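You operate a simulated robot arm through the tools that you are given. There is no shell and no other tool.

You are at the controls of a simulated robot arm. One attempt, no reset.

## Task
Warm cans 4 and 3 on the 15% row till the display shows what each wants.
Fine: can 10 is done: move it from the plate to the foam board first; keep a free pad between the two; let the heating lamp go out after each run; leave them on their pads. Set down upright: jacketed can, what you pick out.

Only the result counts: the job must be done as asked and must still hold three seconds after the hand-in. Knocking over, shifting, dropping, spilling or breaking anything else fails it.

## Robot
A 6-joint arm with a two-finger gripper, fixed in place. Base frame: the origin is at the foot of the arm, x ahead of it, y to its left, z up; the work surface is at about z = 830. Lengths are in mm, angles in degrees, forces in N, time in s.
Its first joint turns from -166.0 to 166.0 degrees. Payload 3.43 kg.
The tool frame sits at the grasp point between the pads (the TCP): z along the fingers, y along the line on which they close. The tips reach 20 mm beyond it. Largest opening 190 mm; the body of the gripper starts 248 mm behind the TCP.
Orientation is told as [roll, pitch, yaw] about the base's x, y, z axes, in that order, counted from this pose: with the fingers straight down and closing along the base's y, the tool's x points along the base's -x, its y along +y and its z along -z.

## Interface
- The arm moves only by the tool servo_tool. Its argument "deltas" is a list of rows, each a list of 7 numbers: the finger opening in m, from 0 to 0.19, then the shift along the tool's x, y, z in units of 20 mm (1.0 is 20 mm), then the turn, a rotation vector about the tool's x, y, z in units of 5 degrees (1.0 is 5 degrees). In form: [[hand, tx, ty, tz, wx, wy, wz], ...]. A call has 1 to 20 rows; each row shifts and turns the commanded pose from where the row before left it, along the tool's axes as they then stand. A call with a number of a shift or a turn outside -1 to 1 is refused whole. Each row takes 0.2 s and may step no farther than 50 mm and 8.6 degrees from the row before; otherwise, or with a gripper value out of range, the whole call is refused. A pose out of reach is approached as far as the arm can. The call stops where the force on the tool passes 40 N (or 10 N more than at its start, if that is more) or the arm is blocked; 0.2 s more then pass. The fingers move at their own pace (about 153 mm/s each) and stop on an object; they squeeze with about 30 N. The grip force told is the motor's: it shows also when the fingers shut on nothing. Time passes only in rows, and 0.2 s behind the last, so rows that do not move let the fingers close. The reply holds the time, the measured pose of the TCP, the force on the tool along the base axes, the opening and the grip force, in the units named above and with some noise, with the torque about the TCP (base axes, N m) and any sound that the robot's microphone picked up.
- Cameras (640 x 400 px; columns grow to the right, rows downward): "scene" is fixed at [53, 652.4, 1554.4]; the picture's right is [-0.83, -0.56, 0.00], its down [-0.20, 0.29, -0.93] and it looks along [0.52, -0.78, -0.35] (base axes); focal length 330 px, centre (320, 200). "wrist" rides on the gripper at [70, -8, -288] in the tool frame; the picture's right is [0.12, 0.99, 0.00], its down [-0.96, 0.12, -0.25] and it looks along [-0.25, 0.03, 0.97] (tool axes); focal length 261 px, centre (320, 200). There is no depth. A picture from a camera that has moved, and an enlarged one, comes with that camera's place and axes in the base frame and with its lens. The place of the scene camera against the robot may be out by one fixed shift of up to 12 mm in any direction.
- get_image(camera): a new picture of that camera. No time passes.
- raise_lower(by): slides the trunk up (or, below 0, down) by that many mm; the arm rides with it, the base frame stays. It gives what a move gives, with no picture.
- inspect(camera, box): a new picture of the part [left, top, right, bottom] of that camera's present view, enlarged. No time passes.
- hand_in(): hands the job in; it is judged then, once.

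Nothing tells you positions but the pictures and the camera data. Unless the task says otherwise, let go and move clear before handing in.

The tools are called after ">>>" by a JSON object that holds its "op" and its "data". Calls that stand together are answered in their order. servo_tool: Moves the arm, as the interface text tells. Its arguments: {"type":"object","properties":{"deltas":{"type":"array","items":{"type":"array","items":{"type":"number"}}}},"required":["deltas"]} The other tools are called the same way: raise_lower (by) slides the trunk up or down; get_image (camera) takes a picture; inspect (camera, box) takes an enlarged picture of a part of a camera's view; hand_in () hands the job in.

At the start:

```text
t: 0.0
position: [537.3, -504.5, 1116.5]
tcp_rot: [0.0, -0.1, 0.1]
contact_force: [-0.2, -0.1, -0.5]
wrist_torque: [0.0, -0.02, 0.0]
finger_gap: 190.1
grip_force: 0.0
trunk travel left (down, up): [-350.0, 90.0]
```

scene: 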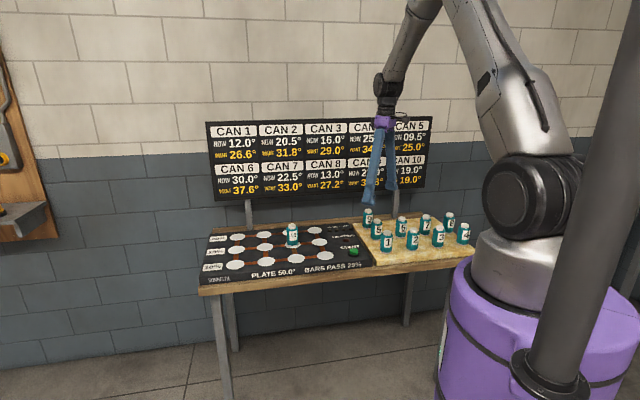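
wrist: 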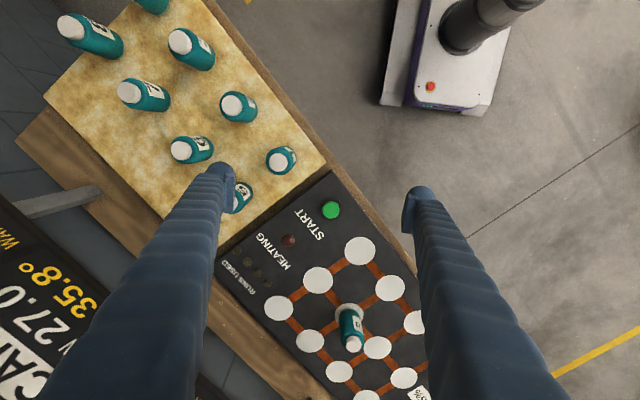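

I see a plate with pads (with can 10 on it) and a foam board with the other cans, plus a display behind. I'll look closer before moving.

>>> {"op": "inspect", "data": {"camera": "scene", "box": [190, 110, 480, 210]}}

>>> {"op": "inspect", "data": {"camera": "scene", "box": [190, 200, 380, 300]}}

>>> {"op": "inspect", "data": {"camera": "scene", "box": [340, 190, 490, 280]}}

>>> {"op": "inspect", "data": {"camera": "wrist", "box": [220, 180, 460, 400]}}

>>> {"op": "inspect", "data": {"camera": "wrist", "box": [20, 0, 340, 220]}}

```text
2.21 times, centred on (335, 160) of scene
camera zoom: at [53.0, 652.4, 1554.4], right [-0.83, -0.56, 0.0], down [-0.2, 0.29, -0.93], along [0.52, -0.78, -0.35], focal length 728 px, centre (287, 288)
```

zoom: 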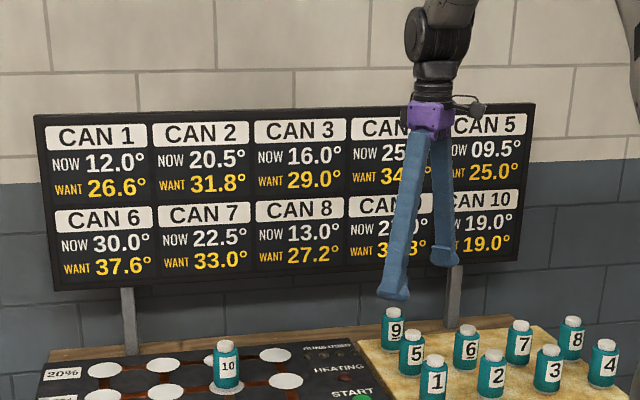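

```text
3.37 times, centred on (285, 250) of scene
camera zoom: at [53.0, 652.4, 1554.4], right [-0.83, -0.56, 0.0], down [-0.2, 0.29, -0.93], along [0.52, -0.78, -0.35], focal length 1110 px, centre (438, 32)
```

zoom: 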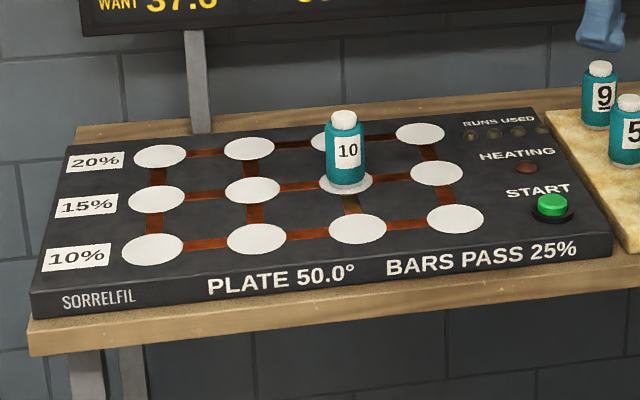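

```text
4.27 times, centred on (415, 235) of scene
camera zoom: at [53.0, 652.4, 1554.4], right [-0.83, -0.56, 0.0], down [-0.2, 0.29, -0.93], along [0.52, -0.78, -0.35], focal length 1406 px, centre (-85, 51)
```

zoom: 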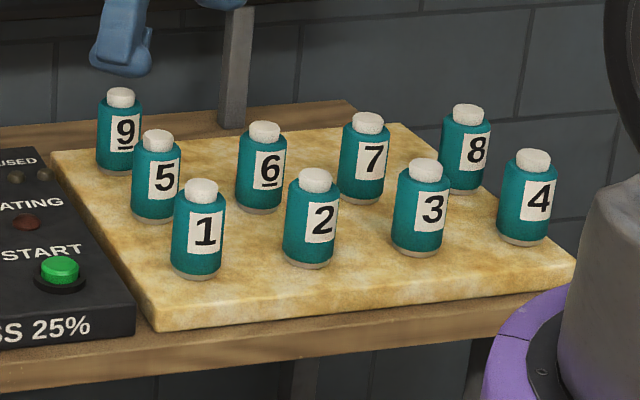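

```text
1.82 times, centred on (340, 290) of wrist
camera zoom: at [467.5, -513.4, 1404.0], right [-0.12, 0.99, 0.0], down [0.96, 0.12, 0.25], along [0.25, 0.03, -0.97], focal length 474 px, centre (284, 36)
```

zoom: 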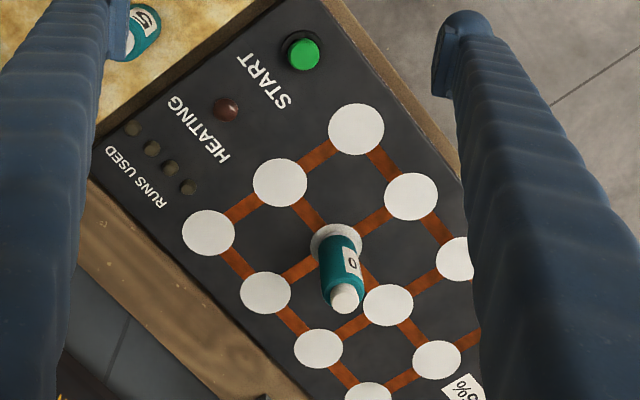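

```text
1.82 times, centred on (180, 110) of wrist
camera zoom: at [467.5, -513.4, 1404.0], right [-0.12, 0.99, 0.0], down [0.96, 0.12, 0.25], along [0.25, 0.03, -0.97], focal length 474 px, centre (574, 364)
```

zoom: 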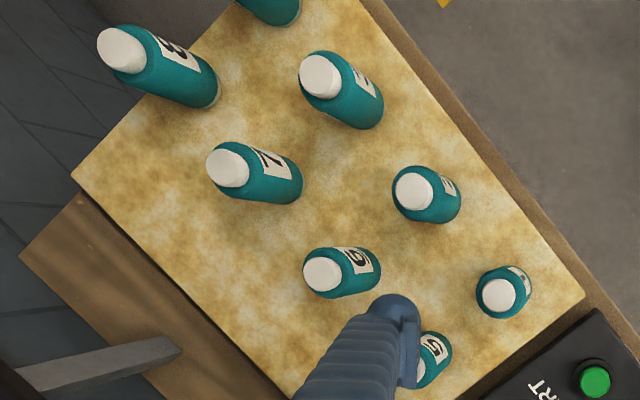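

The display follows a 15 % step toward 50° truncated to 0.1°, so three runs on the 15% row reach what cans 3 and 4 want, subject to reading can 4's numbers. Can 10 sits on the third pad of the 15% row at about (886, -390). I'll move there at a safe height to look more closely.

>>> {"op": "servo_tool", "data": {"deltas": [[0.12, 0, 0, 0, 0, 0, 0.96], [0.12, 0, 0, 0, 0, 0, 0.96], [0.12, 0, 0, 0, 0, 0, 0.96], [0.12, 0, 0, 0, 0, 0, 0.96], [0.12, 0, 0, 0, 0, 0, 0.96], [0.12, -0.918, 0.877, 0, 0, 0, 0], [0.12, -0.918, 0.877, 0, 0, 0, 0], [0.12, -0.918, 0.877, 0, 0, 0, 0], [0.12, -0.918, 0.877, 0, 0, 0, 0], [0.12, -0.918, 0.877, 0, 0, 0, 0], [0.12, -0.918, 0.877, 0, 0, 0, 0], [0.12, -0.918, 0.877, 0, 0, 0, 0], [0.12, -0.918, 0.877, 0, 0, 0, 0], [0.12, -0.918, 0.877, 0, 0, 0, 0], [0.12, -0.918, 0.877, 0, 0, 0, 0], [0.12, -0.918, 0.877, 0, 0, 0, 0]]}}

>>> {"op": "get_image", "data": {"camera": "wrist"}}

>>> {"op": "get_image", "data": {"camera": "scene"}}

>>> {"op": "inspect", "data": {"camera": "scene", "box": [330, 110, 450, 190]}}

```text
t: 3.4
position: [802.4, -411.4, 1115.8]
tcp_rot: [-0.1, 0.2, -23.9]
contact_force: [-0.1, -0.3, 1.0]
wrist_torque: [-0.04, 0.07, 0.02]
finger_gap: 120.2
grip_force: 0.1
trunk travel left (down, up): [-350.0, 90.0]
```

```text
taken
camera wrist: at [735.5, -390.1, 1404.3], right [0.29, 0.96, 0.0], down [0.93, -0.28, 0.25], along [0.24, -0.07, -0.97], focal length 261 px, centre (320, 200)
```

wrist: 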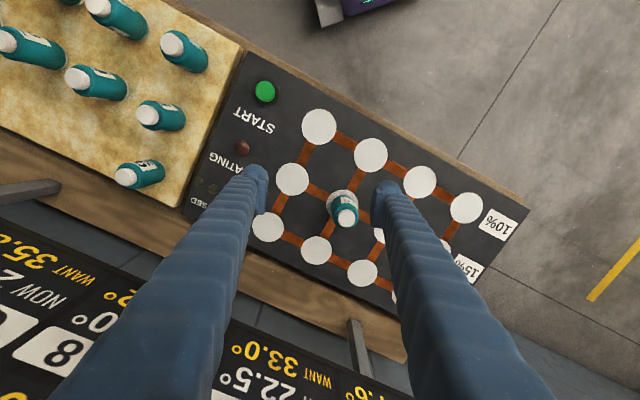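

```text
taken
```

scene: 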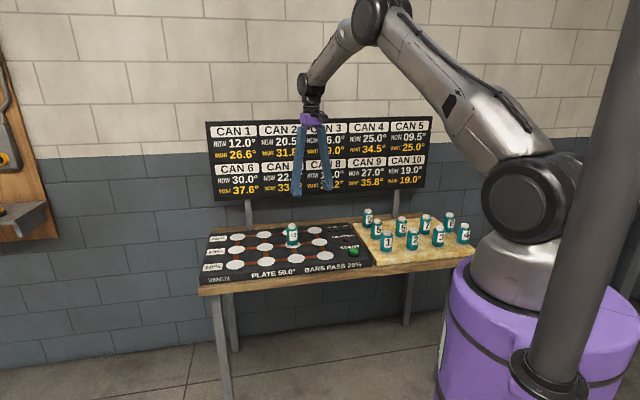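

```text
5.00 times, centred on (390, 150) of scene
camera zoom: at [53.0, 652.4, 1554.4], right [-0.83, -0.56, 0.0], down [-0.2, 0.29, -0.93], along [0.52, -0.78, -0.35], focal length 1648 px, centre (-30, 450)
```

zoom: 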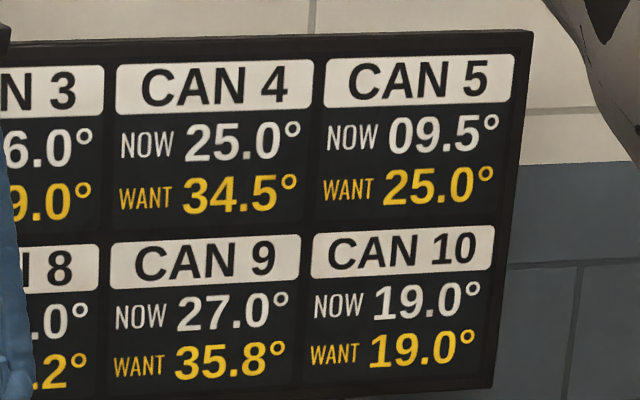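

Can 4 needs 34.5, which is also three runs. Next I'll zoom in to place the pads and can 10 accurately.

>>> {"op": "inspect", "data": {"camera": "wrist", "box": [220, 70, 400, 290]}}

>>> {"op": "inspect", "data": {"camera": "wrist", "box": [360, 130, 540, 290]}}

>>> {"op": "inspect", "data": {"camera": "wrist", "box": [0, 0, 260, 220]}}

```text
1.82 times, centred on (310, 180) of wrist
camera zoom: at [735.5, -390.1, 1404.3], right [0.29, 0.96, 0.0], down [0.93, -0.28, 0.25], along [0.24, -0.07, -0.97], focal length 474 px, centre (338, 236)
```

zoom: 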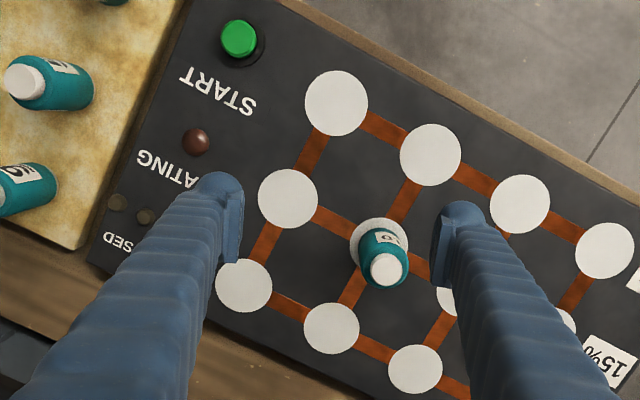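

```text
2.50 times, centred on (450, 210) of wrist
camera zoom: at [735.5, -390.1, 1404.3], right [0.29, 0.96, 0.0], down [0.93, -0.28, 0.25], along [0.24, -0.07, -0.97], focal length 652 px, centre (-5, 175)
```

zoom: 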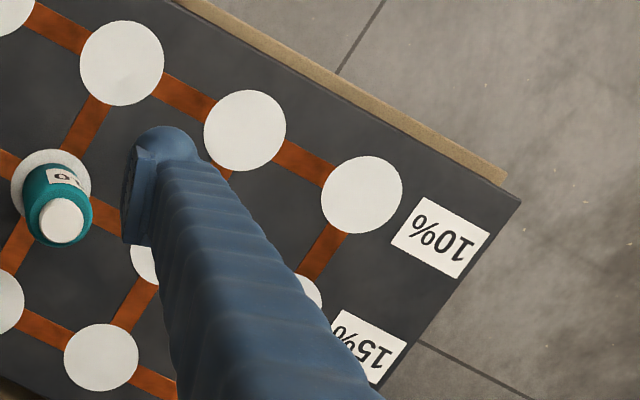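

```text
1.82 times, centred on (130, 110) of wrist
camera zoom: at [735.5, -390.1, 1404.3], right [0.29, 0.96, 0.0], down [0.93, -0.28, 0.25], along [0.24, -0.07, -0.97], focal length 474 px, centre (666, 364)
```

zoom: 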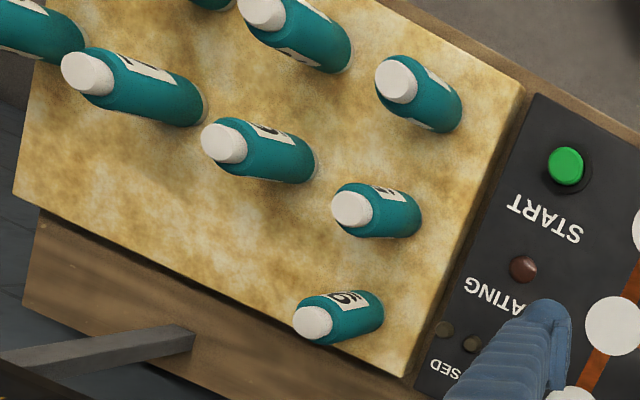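

Triangulating the two wrist views puts the pads at z≈840, with can 10 near (902, -389) and a pad pitch of about 125 mm. I'll move above can 10 and check reach there.

>>> {"op": "servo_tool", "data": {"deltas": [[0.12, -0.82, 0.61, 0.66, 0, 0, 0], [0.12, -0.82, 0.61, 0.66, 0, 0, 0], [0.12, -0.82, 0.61, 0.66, 0, 0, 0], [0.12, -0.82, 0.61, 0.66, 0, 0, 0], [0.12, -0.82, 0.61, 0.66, 0, 0, 0], [0.12, 0, 0, 0, 0, 0, 0]]}}

>>> {"op": "get_image", "data": {"camera": "wrist"}}

>>> {"op": "get_image", "data": {"camera": "scene"}}

```text
t: 4.8
position: [897.9, -389.8, 1051.7]
tcp_rot: [0.0, 0.0, -23.9]
contact_force: [0.3, 0.2, 0.9]
wrist_torque: [0.01, -0.05, 0.0]
finger_gap: 119.8
grip_force: 0.1
trunk travel left (down, up): [-350.0, 90.0]
```

```text
taken
camera wrist: at [832.3, -368.3, 1339.2], right [0.29, 0.96, 0.0], down [0.93, -0.29, 0.25], along [0.24, -0.07, -0.97], focal length 261 px, centre (320, 200)
```

wrist: 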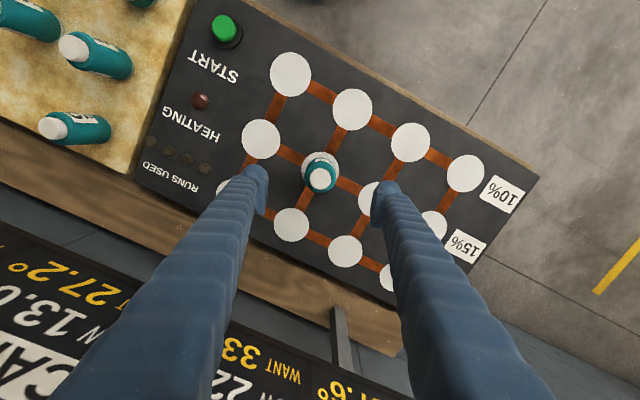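

```text
taken
```

scene: 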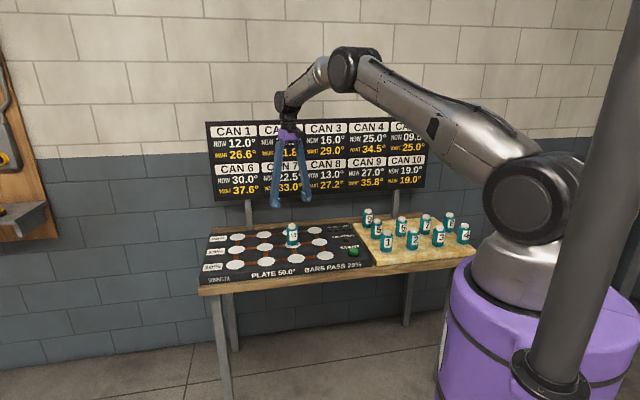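

The arm is nowhere near its limit, so I'll zoom in for the precise can 10 position.

>>> {"op": "inspect", "data": {"camera": "wrist", "box": [240, 100, 400, 220]}}

>>> {"op": "inspect", "data": {"camera": "wrist", "box": [340, 110, 500, 290]}}

>>> {"op": "inspect", "data": {"camera": "wrist", "box": [120, 0, 280, 200]}}

```text
3.33 times, centred on (320, 160) of wrist
camera zoom: at [832.3, -368.3, 1339.2], right [0.29, 0.96, 0.0], down [0.93, -0.29, 0.25], along [0.24, -0.07, -0.97], focal length 869 px, centre (320, 333)
```

zoom: 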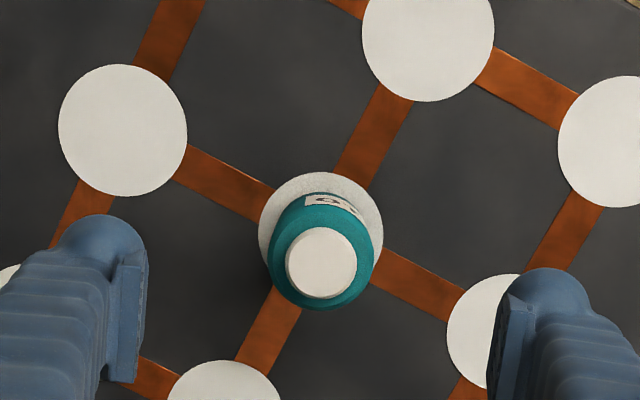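

```text
2.22 times, centred on (420, 200) of wrist
camera zoom: at [832.3, -368.3, 1339.2], right [0.29, 0.96, 0.0], down [0.93, -0.29, 0.25], along [0.24, -0.07, -0.97], focal length 579 px, centre (98, 200)
```

zoom: 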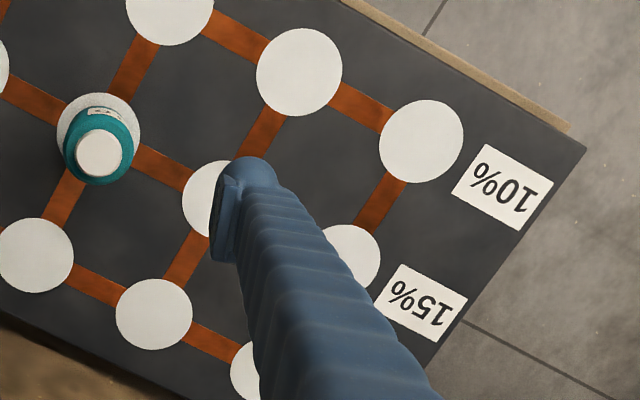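

```text
2.00 times, centred on (200, 100) of wrist
camera zoom: at [832.3, -368.3, 1339.2], right [0.29, 0.96, 0.0], down [0.93, -0.29, 0.25], along [0.24, -0.07, -0.97], focal length 521 px, centre (560, 400)
```

zoom: 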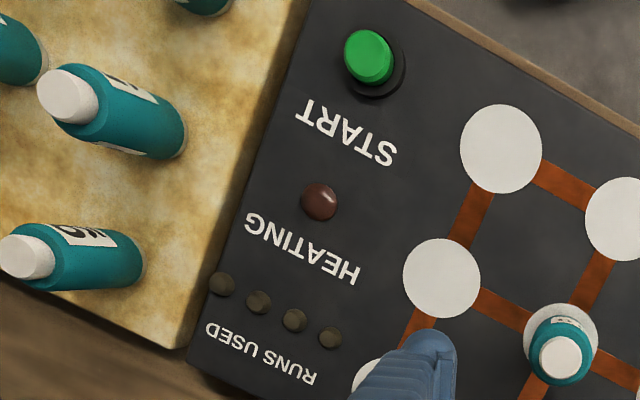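

Can 10 is directly below the fingers at about (900, -388), so I'll descend to mid-body height.

>>> {"op": "servo_tool", "data": {"deltas": [[0.1, 0, 0, 0.95, 0, 0, 0], [0.1, 0, 0, 0.95, 0, 0, 0], [0.1, 0, 0, 0.95, 0, 0, 0], [0.1, 0, 0, 0.95, 0, 0, 0], [0.1, 0, 0, 0.95, 0, 0, 0], [0.1, 0, 0, 0.95, 0, 0, 0], [0.1, 0, 0, 0.95, 0, 0, 0], [0.1, 0, 0, 0.95, 0, 0, 0], [0.1, 0, 0, 0.95, 0, 0, 0], [0.1, 0, 0, 0, 0, 0, 0]]}}

>>> {"op": "get_image", "data": {"camera": "wrist"}}

>>> {"op": "inspect", "data": {"camera": "scene", "box": [190, 100, 380, 300]}}

```text
t: 7.0
position: [900.8, -389.4, 880.6]
tcp_rot: [0.0, 0.0, -24.1]
contact_force: [0.6, 0.5, 0.7]
wrist_torque: [-0.01, -0.01, -0.03]
finger_gap: 99.6
grip_force: 0.1
trunk travel left (down, up): [-350.0, 90.0]
```

```text
taken
camera wrist: at [833.6, -368.5, 1167.5], right [0.29, 0.96, 0.0], down [0.93, -0.29, 0.25], along [0.24, -0.07, -0.97], focal length 261 px, centre (320, 200)
```

wrist: 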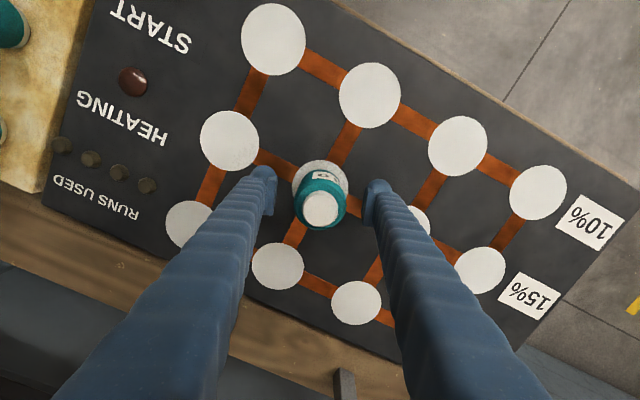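

```text
2.00 times, centred on (285, 200) of scene
camera zoom: at [53.0, 652.4, 1554.4], right [-0.83, -0.56, 0.0], down [-0.2, 0.29, -0.93], along [0.52, -0.78, -0.35], focal length 659 px, centre (390, 200)
```

zoom: 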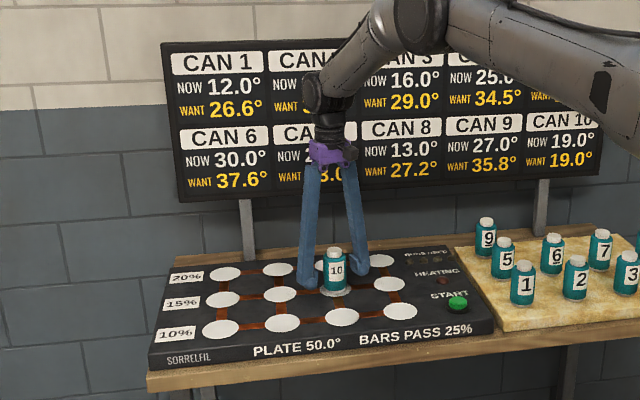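

The fingers straddle can 10, so I'll close and lift a little.

>>> {"op": "servo_tool", "data": {"deltas": [[0.08, 0, 0, 0, 0, 0, 0], [0.06, 0, 0, 0, 0, 0, 0], [0.03, 0, 0, 0, 0, 0, 0], [0.03, 0, 0, 0, 0, 0, 0], [0.03, 0, 0, 0, 0, 0, 0]]}}

>>> {"op": "get_image", "data": {"camera": "wrist"}}

```text
t: 8.2
position: [900.9, -388.8, 879.0]
tcp_rot: [0.0, 0.0, -24.0]
contact_force: [1.5, 0.3, 0.5]
wrist_torque: [-0.03, 0.04, 0.03]
finger_gap: 50.9
grip_force: 29.9
trunk travel left (down, up): [-350.0, 90.0]
```

```text
taken
camera wrist: at [833.8, -368.3, 1167.2], right [0.29, 0.96, 0.0], down [0.93, -0.29, 0.25], along [0.24, -0.07, -0.97], focal length 261 px, centre (320, 200)
```

wrist: 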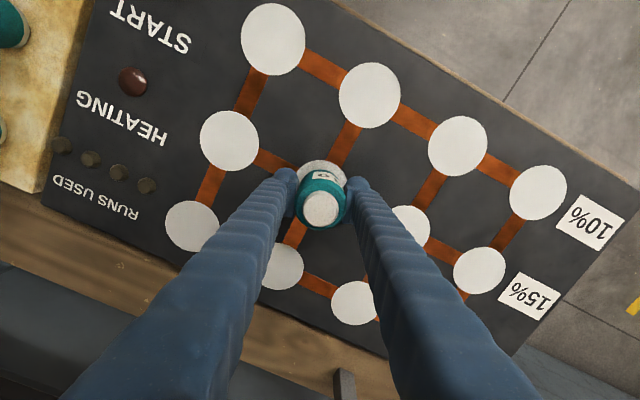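

I have can 10 (grip gap 51 mm). I'll lift it clear before carrying it toward the foam board.

>>> {"op": "servo_tool", "data": {"deltas": [[0.03, 0, 0, -0.3, 0, 0, 0], [0.03, 0, 0, -0.7, 0, 0, 0], [0.03, 0, 0, -1, 0, 0, 0], [0.03, 0, 0, -1, 0, 0, 0], [0.03, 0, 0, -1, 0, 0, 0], [0.03, 0, 0, -1, 0, 0, 0], [0.03, 0, 0, -1, 0, 0, 0], [0.03, 0, 0, -1, 0, 0, 0], [0.03, 0, 0, -1, 0, 0, 0], [0.03, 0, 0, -1, 0, 0, 0], [0.03, 0, 0, 0, 0, 0, 0]]}}

>>> {"op": "get_image", "data": {"camera": "wrist"}}

>>> {"op": "get_image", "data": {"camera": "scene"}}

```text
t: 10.6
position: [901.9, -388.6, 1058.4]
tcp_rot: [0.0, 0.1, -24.0]
contact_force: [0.0, -0.4, -2.2]
wrist_torque: [-0.02, -0.05, 0.03]
finger_gap: 50.7
grip_force: 30.2
trunk travel left (down, up): [-350.0, 90.0]
```

```text
taken
camera wrist: at [833.7, -368.1, 1346.1], right [0.29, 0.96, 0.0], down [0.93, -0.29, 0.25], along [0.24, -0.07, -0.97], focal length 261 px, centre (320, 200)
```

wrist: 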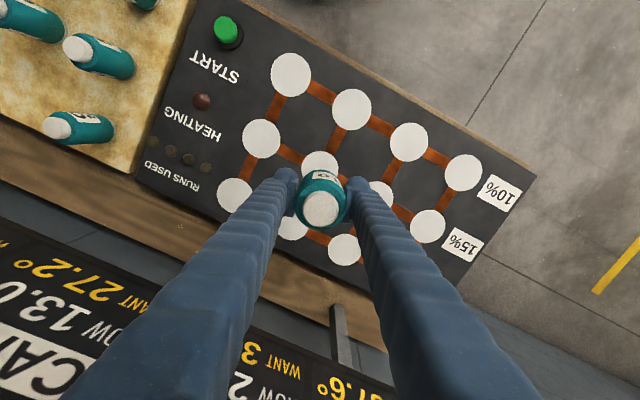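

```text
taken
```

scene: 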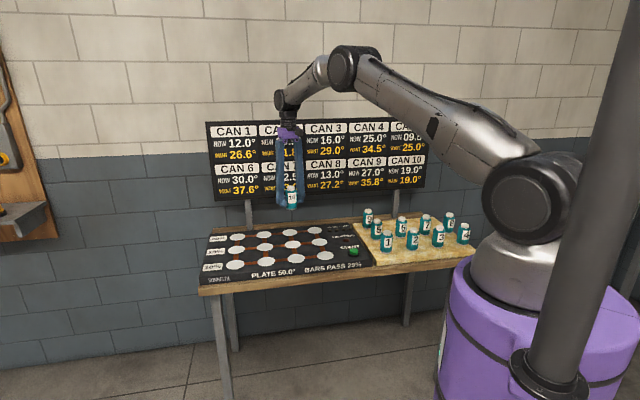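

I'll turn the hand toward the board azimuth and carry can 10 over for a survey of the foam board.

>>> {"op": "servo_tool", "data": {"deltas": [[0.03, 0, 0, -0.33, 0, 0, 1], [0.03, 0, 0, -0.33, 0, 0, 1], [0.03, 0, 0, -0.33, 0, 0, 1], [0.03, 0, 0, -0.33, 0, 0, 1], [0.03, 0, 0, -0.33, 0, 0, 1], [0.03, 0, 0, -0.35, 0, 0, 1], [0.03, 0, 0, 0, 0, 0, 0]]}}

>>> {"op": "servo_tool", "data": {"deltas": [[0.03, -0.17, -1, 0, 0, 0, 0], [0.03, -0.17, -1, 0, 0, 0, 0], [0.03, -0.17, -1, 0, 0, 0, 0], [0.03, -0.17, -1, 0, 0, 0, 0], [0.03, -0.17, -1, 0, 0, 0, 0], [0.03, -0.17, -1, 0, 0, 0, 0], [0.03, -0.17, -1, 0, 0, 0, 0], [0.03, -0.17, -1, 0, 0, 0, 0], [0.03, -0.17, -1, 0, 0, 0, 0], [0.03, -0.17, -1, 0, 0, 0, 0], [0.03, -0.17, -1, 0, 0, 0, 0], [0.03, -0.17, -1, 0, 0, 0, 0], [0.03, -0.17, -1, 0, 0, 0, 0], [0.03, -0.17, -1, 0, 0, 0, 0], [0.03, -0.17, -1, 0, 0, 0, 0], [0.03, -0.17, -1, 0, 0, 0, 0], [0.03, -0.17, -1, 0, 0, 0, 0], [0.03, -0.17, -1, 0, 0, 0, 0], [0.03, -0.17, -1, 0, 0, 0, 0], [0.03, -0.17, -1, 0, 0, 0, 0]]}}

>>> {"op": "get_image", "data": {"camera": "wrist"}}

>>> {"op": "get_image", "data": {"camera": "scene"}}

```text
t: 12.2
position: [901.3, -389.0, 1099.7]
tcp_rot: [-0.2, 0.0, -54.0]
contact_force: [0.4, 0.1, -1.8]
wrist_torque: [0.02, -0.02, 0.02]
finger_gap: 50.9
grip_force: 30.5
trunk travel left (down, up): [-350.0, 90.0]
```

```text
t: 16.4
position: [615.7, -680.1, 1099.5]
tcp_rot: [-0.1, 0.0, -54.0]
contact_force: [-0.4, -0.6, -1.3]
wrist_torque: [0.05, -0.06, 0.02]
finger_gap: 50.7
grip_force: 29.9
trunk travel left (down, up): [-350.0, 90.0]
```

```text
taken
camera wrist: at [568.1, -628.0, 1387.3], right [0.73, 0.68, 0.0], down [0.66, -0.71, 0.25], along [0.17, -0.18, -0.97], focal length 261 px, centre (320, 200)
```

wrist: 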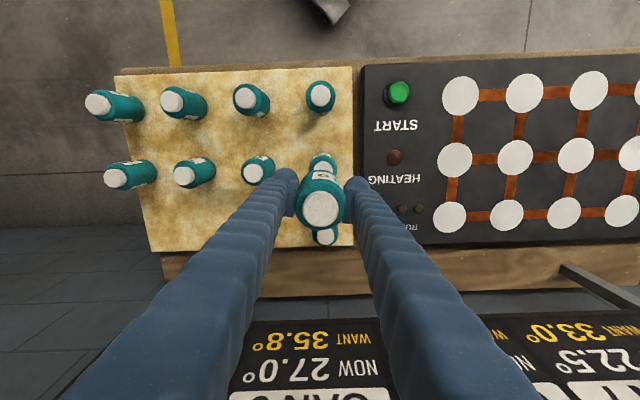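

```text
taken
```

scene: 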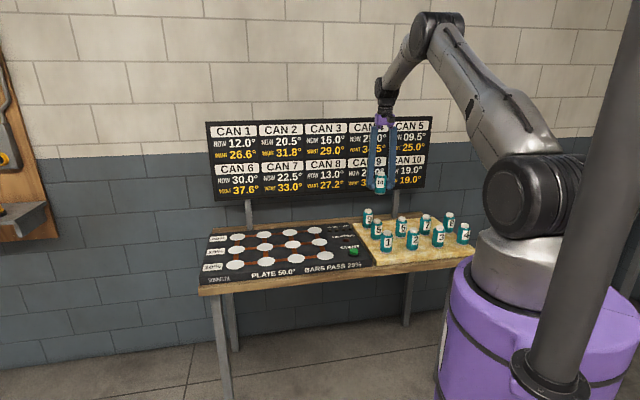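

This view is nearly square to the table, so I'll zoom for measurements of the board's free spot and the cans.

>>> {"op": "inspect", "data": {"camera": "wrist", "box": [70, 50, 370, 260]}}

>>> {"op": "inspect", "data": {"camera": "wrist", "box": [70, 60, 230, 260]}}

>>> {"op": "inspect", "data": {"camera": "wrist", "box": [200, 60, 360, 260]}}

```text
1.90 times, centred on (220, 155) of wrist
camera zoom: at [568.1, -628.0, 1387.3], right [0.73, 0.68, 0.0], down [0.66, -0.71, 0.25], along [0.17, -0.18, -0.97], focal length 496 px, centre (510, 286)
```

zoom: 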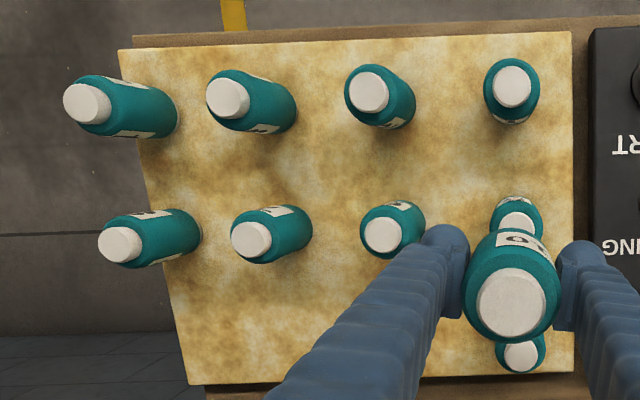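

```text
2.00 times, centred on (150, 160) of wrist
camera zoom: at [568.1, -628.0, 1387.3], right [0.73, 0.68, 0.0], down [0.66, -0.71, 0.25], along [0.17, -0.18, -0.97], focal length 521 px, centre (660, 280)
```

zoom: 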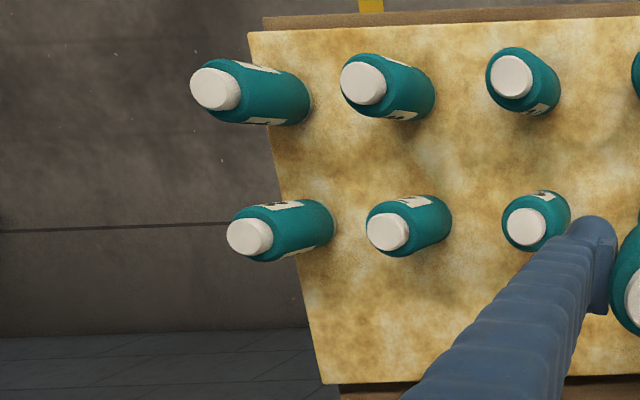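

```text
2.00 times, centred on (280, 160) of wrist
camera zoom: at [568.1, -628.0, 1387.3], right [0.73, 0.68, 0.0], down [0.66, -0.71, 0.25], along [0.17, -0.18, -0.97], focal length 521 px, centre (400, 280)
```

zoom: 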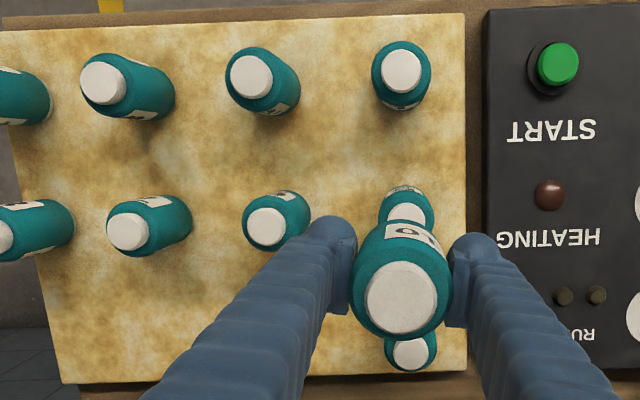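

All positions line up on a 125 mm grid: can 1 (528,-583), can 3 (353,-759), can 4 (266,-848), can 6 (528,-761). The roomy, reachable free spot is the middle of cans 1, 2, 5 and 6, at (528,-672). I'll move above it with the closing line along the grid and check.

>>> {"op": "servo_tool", "data": {"deltas": [[0.03, 0.7225, -0.83, 0, 0, 0, 0], [0.03, 0.7225, -0.83, 0, 0, 0, 0], [0.03, 0.7225, -0.83, 0, 0, 0, 0], [0.03, 0.7225, -0.83, 0, 0, 0, 0], [0.03, 0, 0, 0, 0, 0, -0.9], [0.03, 0, 0, 0, 0, 0, -0.9], [0.03, 0, 0, 0.8, 0, 0, 0], [0.03, 0, 0, 0.8, 0, 0, 0], [0.03, 0, 0, 0.8, 0, 0, 0], [0.03, 0, 0, 0.8, 0, 0, 0], [0.03, 0, 0, 0, 0, 0, 0]]}}

>>> {"op": "get_image", "data": {"camera": "wrist"}}

>>> {"op": "inspect", "data": {"camera": "wrist", "box": [180, 60, 460, 260]}}

>>> {"op": "inspect", "data": {"camera": "scene", "box": [330, 150, 490, 280]}}

```text
t: 18.8
position: [528.6, -670.7, 1037.3]
tcp_rot: [0.0, 0.0, -45.0]
contact_force: [-0.1, 0.5, -1.0]
wrist_torque: [-0.02, -0.03, 0.01]
finger_gap: 50.8
grip_force: 30.1
trunk travel left (down, up): [-350.0, 90.0]
```

```text
taken
camera wrist: at [473.5, -627.9, 1324.0], right [0.62, 0.79, 0.0], down [0.76, -0.6, 0.25], along [0.19, -0.15, -0.97], focal length 261 px, centre (320, 200)
```

wrist: 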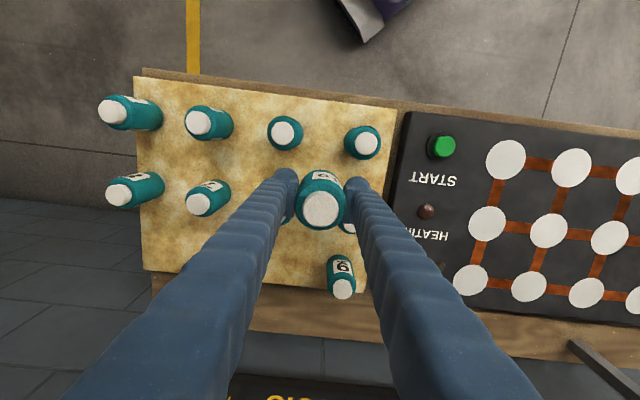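

```text
2.00 times, centred on (320, 160) of wrist
camera zoom: at [473.5, -627.9, 1324.0], right [0.62, 0.79, 0.0], down [0.76, -0.6, 0.25], along [0.19, -0.15, -0.97], focal length 521 px, centre (320, 280)
```

zoom: 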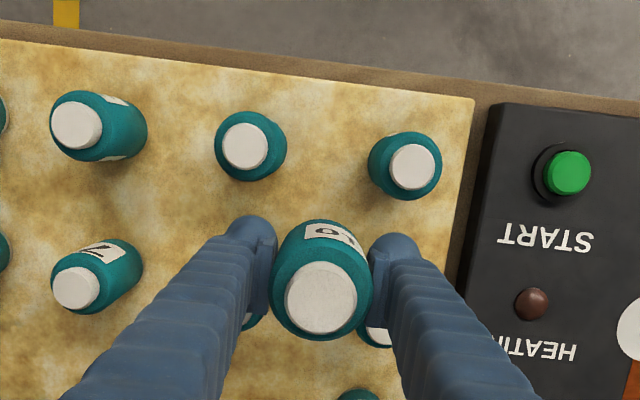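

```text
3.08 times, centred on (410, 215) of scene
camera zoom: at [53.0, 652.4, 1554.4], right [-0.83, -0.56, 0.0], down [-0.2, 0.29, -0.93], along [0.52, -0.78, -0.35], focal length 1014 px, centre (43, 154)
```

zoom: 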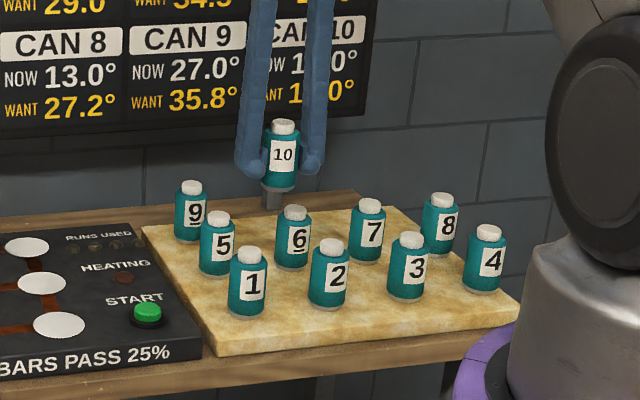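

The spot's clearances look right. I'll lower toward the foam, then finish in small steps to feel contact.

>>> {"op": "servo_tool", "data": {"deltas": [[0.03, 0, 0, 0.9, 0, 0, 0], [0.03, 0, 0, 0.9, 0, 0, 0], [0.03, 0, 0, 0.9, 0, 0, 0], [0.03, 0, 0, 0.9, 0, 0, 0], [0.03, 0, 0, 0.9, 0, 0, 0], [0.03, 0, 0, 0.9, 0, 0, 0], [0.03, 0, 0, 0.8, 0, 0, 0], [0.03, 0, 0, 0.4, 0, 0, 0], [0.03, 0, 0, 0, 0, 0, 0]]}}

>>> {"op": "inspect", "data": {"camera": "scene", "box": [330, 150, 490, 280]}}

>>> {"op": "get_image", "data": {"camera": "wrist"}}

```text
t: 20.8
position: [528.8, -671.7, 903.2]
tcp_rot: [-0.1, 0.1, -45.0]
contact_force: [0.1, -0.4, -1.8]
wrist_torque: [0.01, 0.02, 0.0]
finger_gap: 50.7
grip_force: 30.4
trunk travel left (down, up): [-350.0, 90.0]
```

```text
3.08 times, centred on (410, 215) of scene
camera zoom: at [53.0, 652.4, 1554.4], right [-0.83, -0.56, 0.0], down [-0.2, 0.29, -0.93], along [0.52, -0.78, -0.35], focal length 1014 px, centre (43, 154)
```

zoom: 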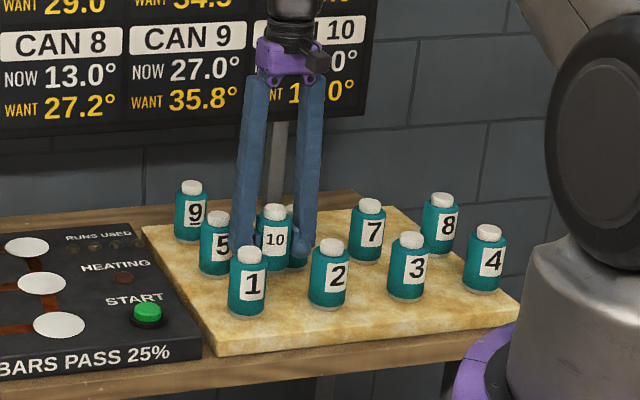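

```text
taken
camera wrist: at [473.7, -628.0, 1191.3], right [0.62, 0.79, 0.0], down [0.76, -0.6, 0.25], along [0.19, -0.15, -0.97], focal length 261 px, centre (320, 200)
```

wrist: 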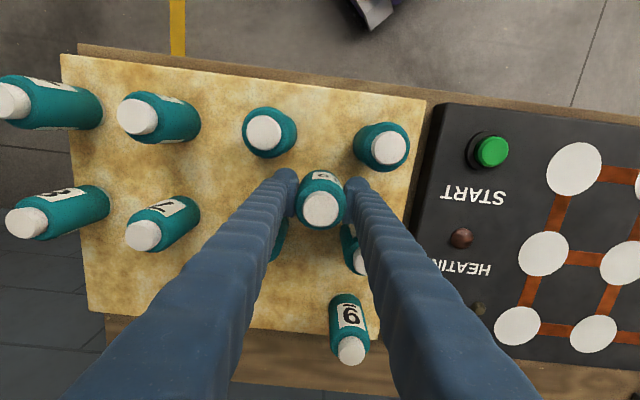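

Clear so far; I'll go on in small steps.

>>> {"op": "servo_tool", "data": {"deltas": [[0.03, 0, 0, 0.15, 0, 0, 0], [0.03, 0, 0, 0.15, 0, 0, 0], [0.03, 0, 0, 0.15, 0, 0, 0], [0.03, 0, 0, 0.15, 0, 0, 0], [0.03, 0, 0, 0.1, 0, 0, 0], [0.03, 0, 0, 0.1, 0, 0, 0], [0.03, 0, 0, 0.05, 0, 0, 0], [0.03, 0, 0, 0, 0, 0, 0]]}}

>>> {"op": "servo_tool", "data": {"deltas": [[0.03, 0, 0, 0.05, 0, 0, 0], [0.03, 0, 0, 0.05, 0, 0, 0], [0.03, 0, 0, 0, 0, 0, 0]]}}

>>> {"op": "servo_tool", "data": {"deltas": [[0.03, 0, 0, 0.05, 0, 0, 0], [0.03, 0, 0, 0.05, 0, 0, 0], [0.03, 0, 0, 0, 0, 0, 0]]}}

```text
t: 22.6
position: [529.2, -671.9, 886.1]
tcp_rot: [0.0, 0.0, -45.0]
contact_force: [-0.3, 0.3, -1.0]
wrist_torque: [0.04, 0.0, 0.03]
finger_gap: 50.7
grip_force: 30.2
trunk travel left (down, up): [-350.0, 90.0]
```

```text
t: 23.4
position: [528.0, -670.9, 883.9]
tcp_rot: [-0.1, 0.0, -45.0]
contact_force: [0.6, -0.5, -0.4]
wrist_torque: [0.04, -0.02, -0.01]
finger_gap: 51.1
grip_force: 30.0
trunk travel left (down, up): [-350.0, 90.0]
```

```text
t: 24.2
position: [528.5, -671.5, 882.5]
tcp_rot: [0.0, 0.0, -44.9]
contact_force: [0.7, 1.1, -1.6]
wrist_torque: [0.03, 0.04, 0.04]
finger_gap: 50.7
grip_force: 30.0
trunk travel left (down, up): [-350.0, 90.0]
```

No contact yet at 882; I'll continue in 1 mm steps.

>>> {"op": "servo_tool", "data": {"deltas": [[0.03, 0, 0, 0.05, 0, 0, 0], [0.03, 0, 0, 0.05, 0, 0, 0], [0.03, 0, 0, 0, 0, 0, 0]]}}

>>> {"op": "servo_tool", "data": {"deltas": [[0.03, 0, 0, 0.05, 0, 0, 0], [0.03, 0, 0, 0, 0, 0, 0]]}}

>>> {"op": "inspect", "data": {"camera": "scene", "box": [360, 200, 440, 260]}}

```text
t: 25.0
position: [528.4, -671.9, 879.6]
tcp_rot: [0.2, 0.1, -45.0]
contact_force: [-0.3, -0.3, -1.4]
wrist_torque: [0.03, 0.02, -0.03]
finger_gap: 50.6
grip_force: 30.4
trunk travel left (down, up): [-350.0, 90.0]
```

```text
t: 25.6
position: [529.4, -671.4, 878.9]
tcp_rot: [0.0, 0.0, -45.0]
contact_force: [0.4, 0.0, -0.8]
wrist_torque: [0.02, -0.02, 0.01]
finger_gap: 50.5
grip_force: 30.0
trunk travel left (down, up): [-350.0, 90.0]
```

```text
6.67 times, centred on (400, 230) of scene
camera zoom: at [53.0, 652.4, 1554.4], right [-0.83, -0.56, 0.0], down [-0.2, 0.29, -0.93], along [0.52, -0.78, -0.35], focal length 2198 px, centre (-213, 0)
```

zoom: 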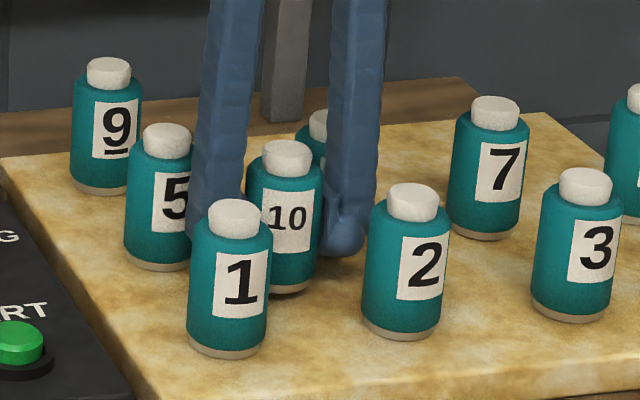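

Comparing can 10's base with its neighbours', it still hovers by about 8–9 mm. I'll lower further in small steps.

>>> {"op": "servo_tool", "data": {"deltas": [[0.03, 0, 0, 0.1, 0, 0, 0], [0.03, 0, 0, 0.1, 0, 0, 0], [0.03, 0, 0, 0.05, 0, 0, 0], [0.03, 0, 0, 0, 0, 0, 0]]}}

>>> {"op": "servo_tool", "data": {"deltas": [[0.03, 0, 0, 0.05, 0, 0, 0], [0.03, 0, 0, 0, 0, 0, 0]]}}

>>> {"op": "servo_tool", "data": {"deltas": [[0.03, 0, 0, 0.05, 0, 0, 0], [0.03, 0, 0, 0, 0, 0, 0]]}}

```text
t: 26.6
position: [528.8, -671.3, 875.3]
tcp_rot: [0.0, 0.0, -44.9]
contact_force: [0.3, 0.1, -2.7]
wrist_torque: [-0.01, -0.01, -0.04]
finger_gap: 50.9
grip_force: 29.8
trunk travel left (down, up): [-350.0, 90.0]
```

```text
t: 27.2
position: [528.3, -672.4, 873.3]
tcp_rot: [0.0, 0.0, -45.1]
contact_force: [0.0, -0.1, -2.1]
wrist_torque: [0.02, -0.02, 0.03]
finger_gap: 50.8
grip_force: 29.9
trunk travel left (down, up): [-350.0, 90.0]
```

```text
t: 27.8
position: [528.9, -671.7, 871.9]
tcp_rot: [0.0, 0.0, -45.0]
contact_force: [-0.6, 0.8, -2.2]
wrist_torque: [0.02, 0.04, -0.04]
finger_gap: 50.7
grip_force: 30.0
trunk travel left (down, up): [-350.0, 90.0]
```

>>> {"op": "servo_tool", "data": {"deltas": [[0.03, 0, 0, 0.05, 0, 0, 0], [0.03, 0, 0, 0, 0, 0, 0]]}}

>>> {"op": "inspect", "data": {"camera": "scene", "box": [360, 200, 440, 260]}}

```text
t: 28.4
position: [529.3, -671.0, 872.5]
tcp_rot: [-0.1, 0.0, -45.0]
contact_force: [1.0, -0.4, -1.0]
wrist_torque: [0.0, 0.01, 0.0]
finger_gap: 50.7
grip_force: 30.0
trunk travel left (down, up): [-350.0, 90.0]
```

```text
6.67 times, centred on (400, 230) of scene
camera zoom: at [53.0, 652.4, 1554.4], right [-0.83, -0.56, 0.0], down [-0.2, 0.29, -0.93], along [0.52, -0.78, -0.35], focal length 2198 px, centre (-213, 0)
```

zoom: 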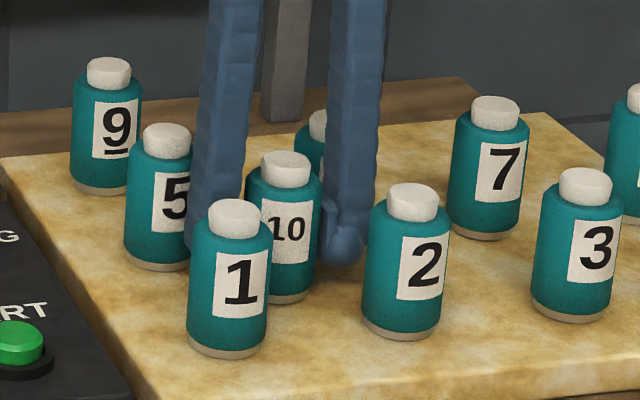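

Nearly down — about 1–2 mm more.

>>> {"op": "servo_tool", "data": {"deltas": [[0.03, 0, 0, 0.05, 0, 0, 0], [0.03, 0, 0, 0, 0, 0, 0]]}}

>>> {"op": "servo_tool", "data": {"deltas": [[0.03, 0, 0, 0.05, 0, 0, 0], [0.03, 0, 0, 0, 0, 0, 0]]}}

```text
t: 29.0
position: [527.8, -671.8, 870.3]
tcp_rot: [0.0, 0.0, -45.0]
contact_force: [-0.2, 0.1, -1.9]
wrist_torque: [0.01, 0.01, -0.02]
finger_gap: 50.5
grip_force: 29.5
trunk travel left (down, up): [-350.0, 90.0]
```

```text
t: 29.6
position: [529.2, -670.9, 869.6]
tcp_rot: [0.0, 0.1, -45.0]
contact_force: [1.4, 0.7, -0.4]
wrist_torque: [0.03, -0.04, 0.01]
finger_gap: 50.6
grip_force: 29.7
trunk travel left (down, up): [-350.0, 90.0]
```

>>> {"op": "servo_tool", "data": {"deltas": [[0.03, 0, 0, 0.05, 0, 0, 0], [0.03, 0, 0, 0, 0, 0, 0]]}}

>>> {"op": "inspect", "data": {"camera": "scene", "box": [360, 200, 440, 260]}}

```text
t: 30.2
position: [528.3, -672.4, 869.0]
tcp_rot: [0.0, 0.0, -45.0]
contact_force: [-0.4, 1.1, 9.1]
wrist_torque: [0.14, 0.16, -0.02]
finger_gap: 50.6
grip_force: 29.2
trunk travel left (down, up): [-350.0, 90.0]
```

```text
6.67 times, centred on (400, 230) of scene
camera zoom: at [53.0, 652.4, 1554.4], right [-0.83, -0.56, 0.0], down [-0.2, 0.29, -0.93], along [0.52, -0.78, -0.35], focal length 2198 px, centre (-213, 0)
```

zoom: 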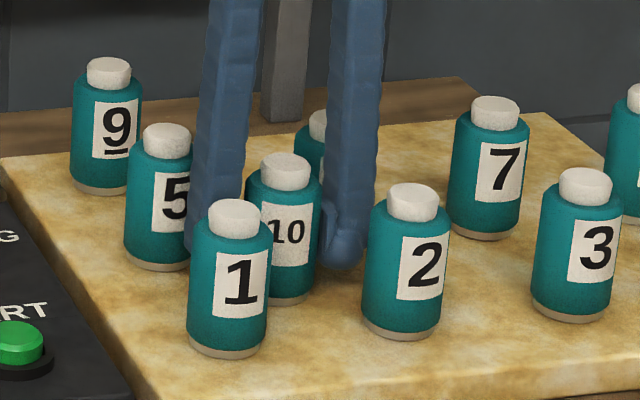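

Contact (9 N up), so can 10 is standing on the foam. I'll open just enough and rise straight up.

>>> {"op": "servo_tool", "data": {"deltas": [[0.055, 0, 0, 0, 0, 0, 0], [0.062, 0, 0, 0, 0, 0, 0], [0.072, 0, 0, 0, 0, 0, 0], [0.072, 0, 0, 0, 0, 0, 0]]}}

>>> {"op": "servo_tool", "data": {"deltas": [[0.072, 0, 0, -0.3, 0, 0, 0], [0.072, 0, 0, -0.6, 0, 0, 0], [0.072, 0, 0, -0.9, 0, 0, 0], [0.072, 0, 0, -1, 0, 0, 0], [0.072, 0, 0, -1, 0, 0, 0], [0.072, 0, 0, -1, 0, 0, 0], [0.072, 0, 0, -1, 0, 0, 0], [0.072, 0, 0, -1, 0, 0, 0], [0.072, 0, 0, -1, 0, 0, 0], [0.072, 0, 0, -1, 0, 0, 0], [0.072, 0, 0, 0, 0, 0, 0]]}}

>>> {"op": "get_image", "data": {"camera": "wrist"}}

>>> {"op": "inspect", "data": {"camera": "scene", "box": [330, 150, 490, 280]}}

```text
t: 31.2
position: [529.4, -671.9, 868.0]
tcp_rot: [0.0, 0.0, -45.0]
contact_force: [0.5, -0.3, -0.3]
wrist_torque: [-0.02, -0.01, -0.01]
finger_gap: 72.2
grip_force: 0.1
trunk travel left (down, up): [-350.0, 90.0]
```

```text
t: 33.6
position: [527.1, -672.4, 1045.0]
tcp_rot: [0.1, 0.0, -45.0]
contact_force: [0.3, -0.2, 0.4]
wrist_torque: [-0.02, 0.05, 0.0]
finger_gap: 72.1
grip_force: 0.0
trunk travel left (down, up): [-350.0, 90.0]
```

```text
taken
camera wrist: at [472.8, -627.8, 1332.2], right [0.62, 0.79, 0.0], down [0.76, -0.6, 0.25], along [0.19, -0.15, -0.97], focal length 261 px, centre (320, 200)
```

wrist: 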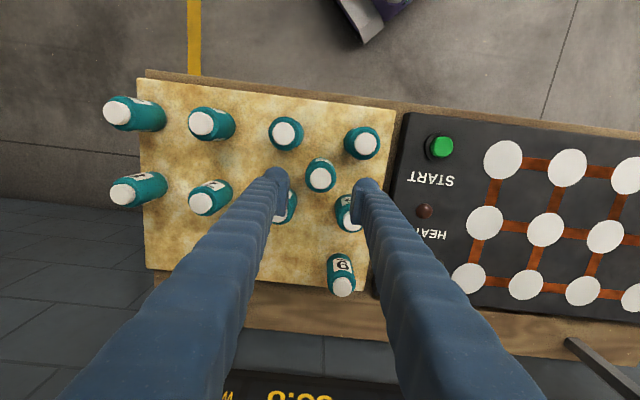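

```text
3.08 times, centred on (410, 215) of scene
camera zoom: at [53.0, 652.4, 1554.4], right [-0.83, -0.56, 0.0], down [-0.2, 0.29, -0.93], along [0.52, -0.78, -0.35], focal length 1014 px, centre (43, 154)
```

zoom: 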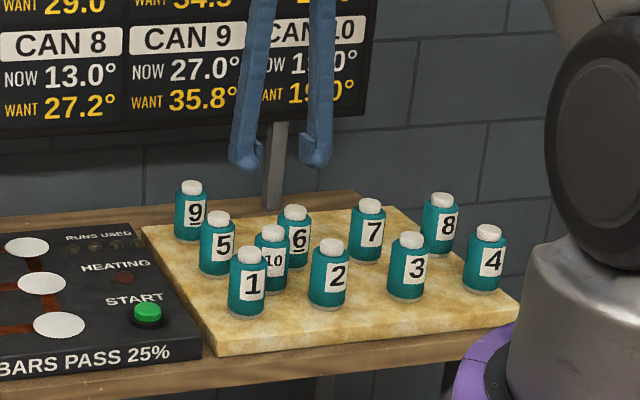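

Can 10 stands cleanly among the others. Next is can 3: I'll move above it at about (353, -759).

>>> {"op": "servo_tool", "data": {"deltas": [[0.072, 0.31, -0.931, 0, 0, 0, 0], [0.072, 0.31, -0.931, 0, 0, 0, 0], [0.072, 0.31, -0.931, 0, 0, 0, 0], [0.072, 0.31, -0.931, 0, 0, 0, 0], [0.072, 0.31, -0.931, 0, 0, 0, 0], [0.09, 0.31, -0.931, 0, 0, 0, 0], [0.09, 0.31, -0.931, 0, 0, 0, 0], [0.09, 0.31, -0.931, 0, 0, 0, 0], [0.09, 0.31, -0.931, 0, 0, 0, 0], [0.09, 0.31, -0.931, 0, 0, 0, 0], [0.09, 0, 0, 0, 0, 0, 0]]}}

>>> {"op": "get_image", "data": {"camera": "wrist"}}

>>> {"op": "inspect", "data": {"camera": "wrist", "box": [180, 80, 460, 260]}}

```text
t: 36.0
position: [353.0, -759.7, 1045.2]
tcp_rot: [-0.1, 0.0, -44.8]
contact_force: [0.1, -0.2, 0.4]
wrist_torque: [0.01, 0.02, 0.0]
finger_gap: 90.3
grip_force: 0.1
trunk travel left (down, up): [-350.0, 90.0]
```

```text
taken
camera wrist: at [298.5, -715.5, 1332.2], right [0.62, 0.79, 0.0], down [0.76, -0.6, 0.25], along [0.19, -0.15, -0.97], focal length 261 px, centre (320, 200)
```

wrist: 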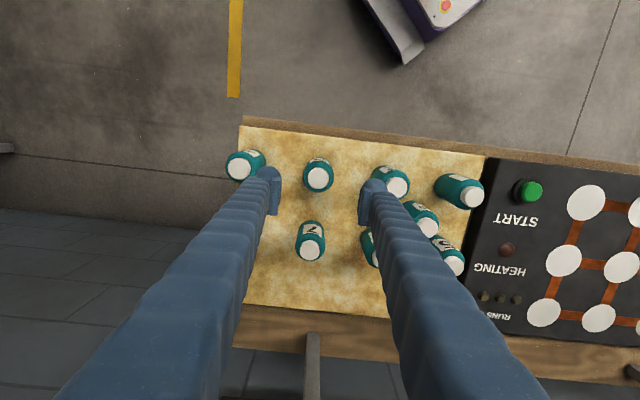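

```text
2.22 times, centred on (320, 170) of wrist
camera zoom: at [298.5, -715.5, 1332.2], right [0.62, 0.79, 0.0], down [0.76, -0.6, 0.25], along [0.19, -0.15, -0.97], focal length 579 px, centre (320, 267)
```

zoom: 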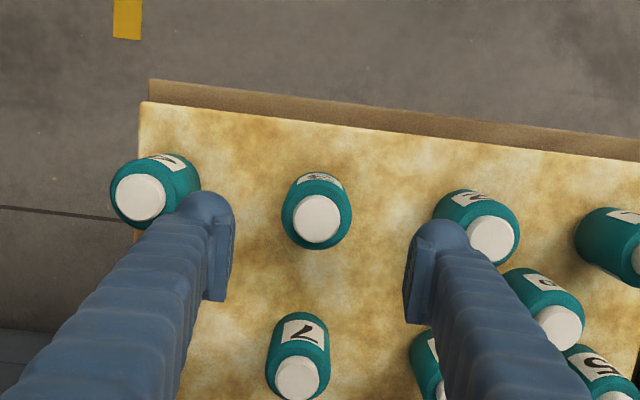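

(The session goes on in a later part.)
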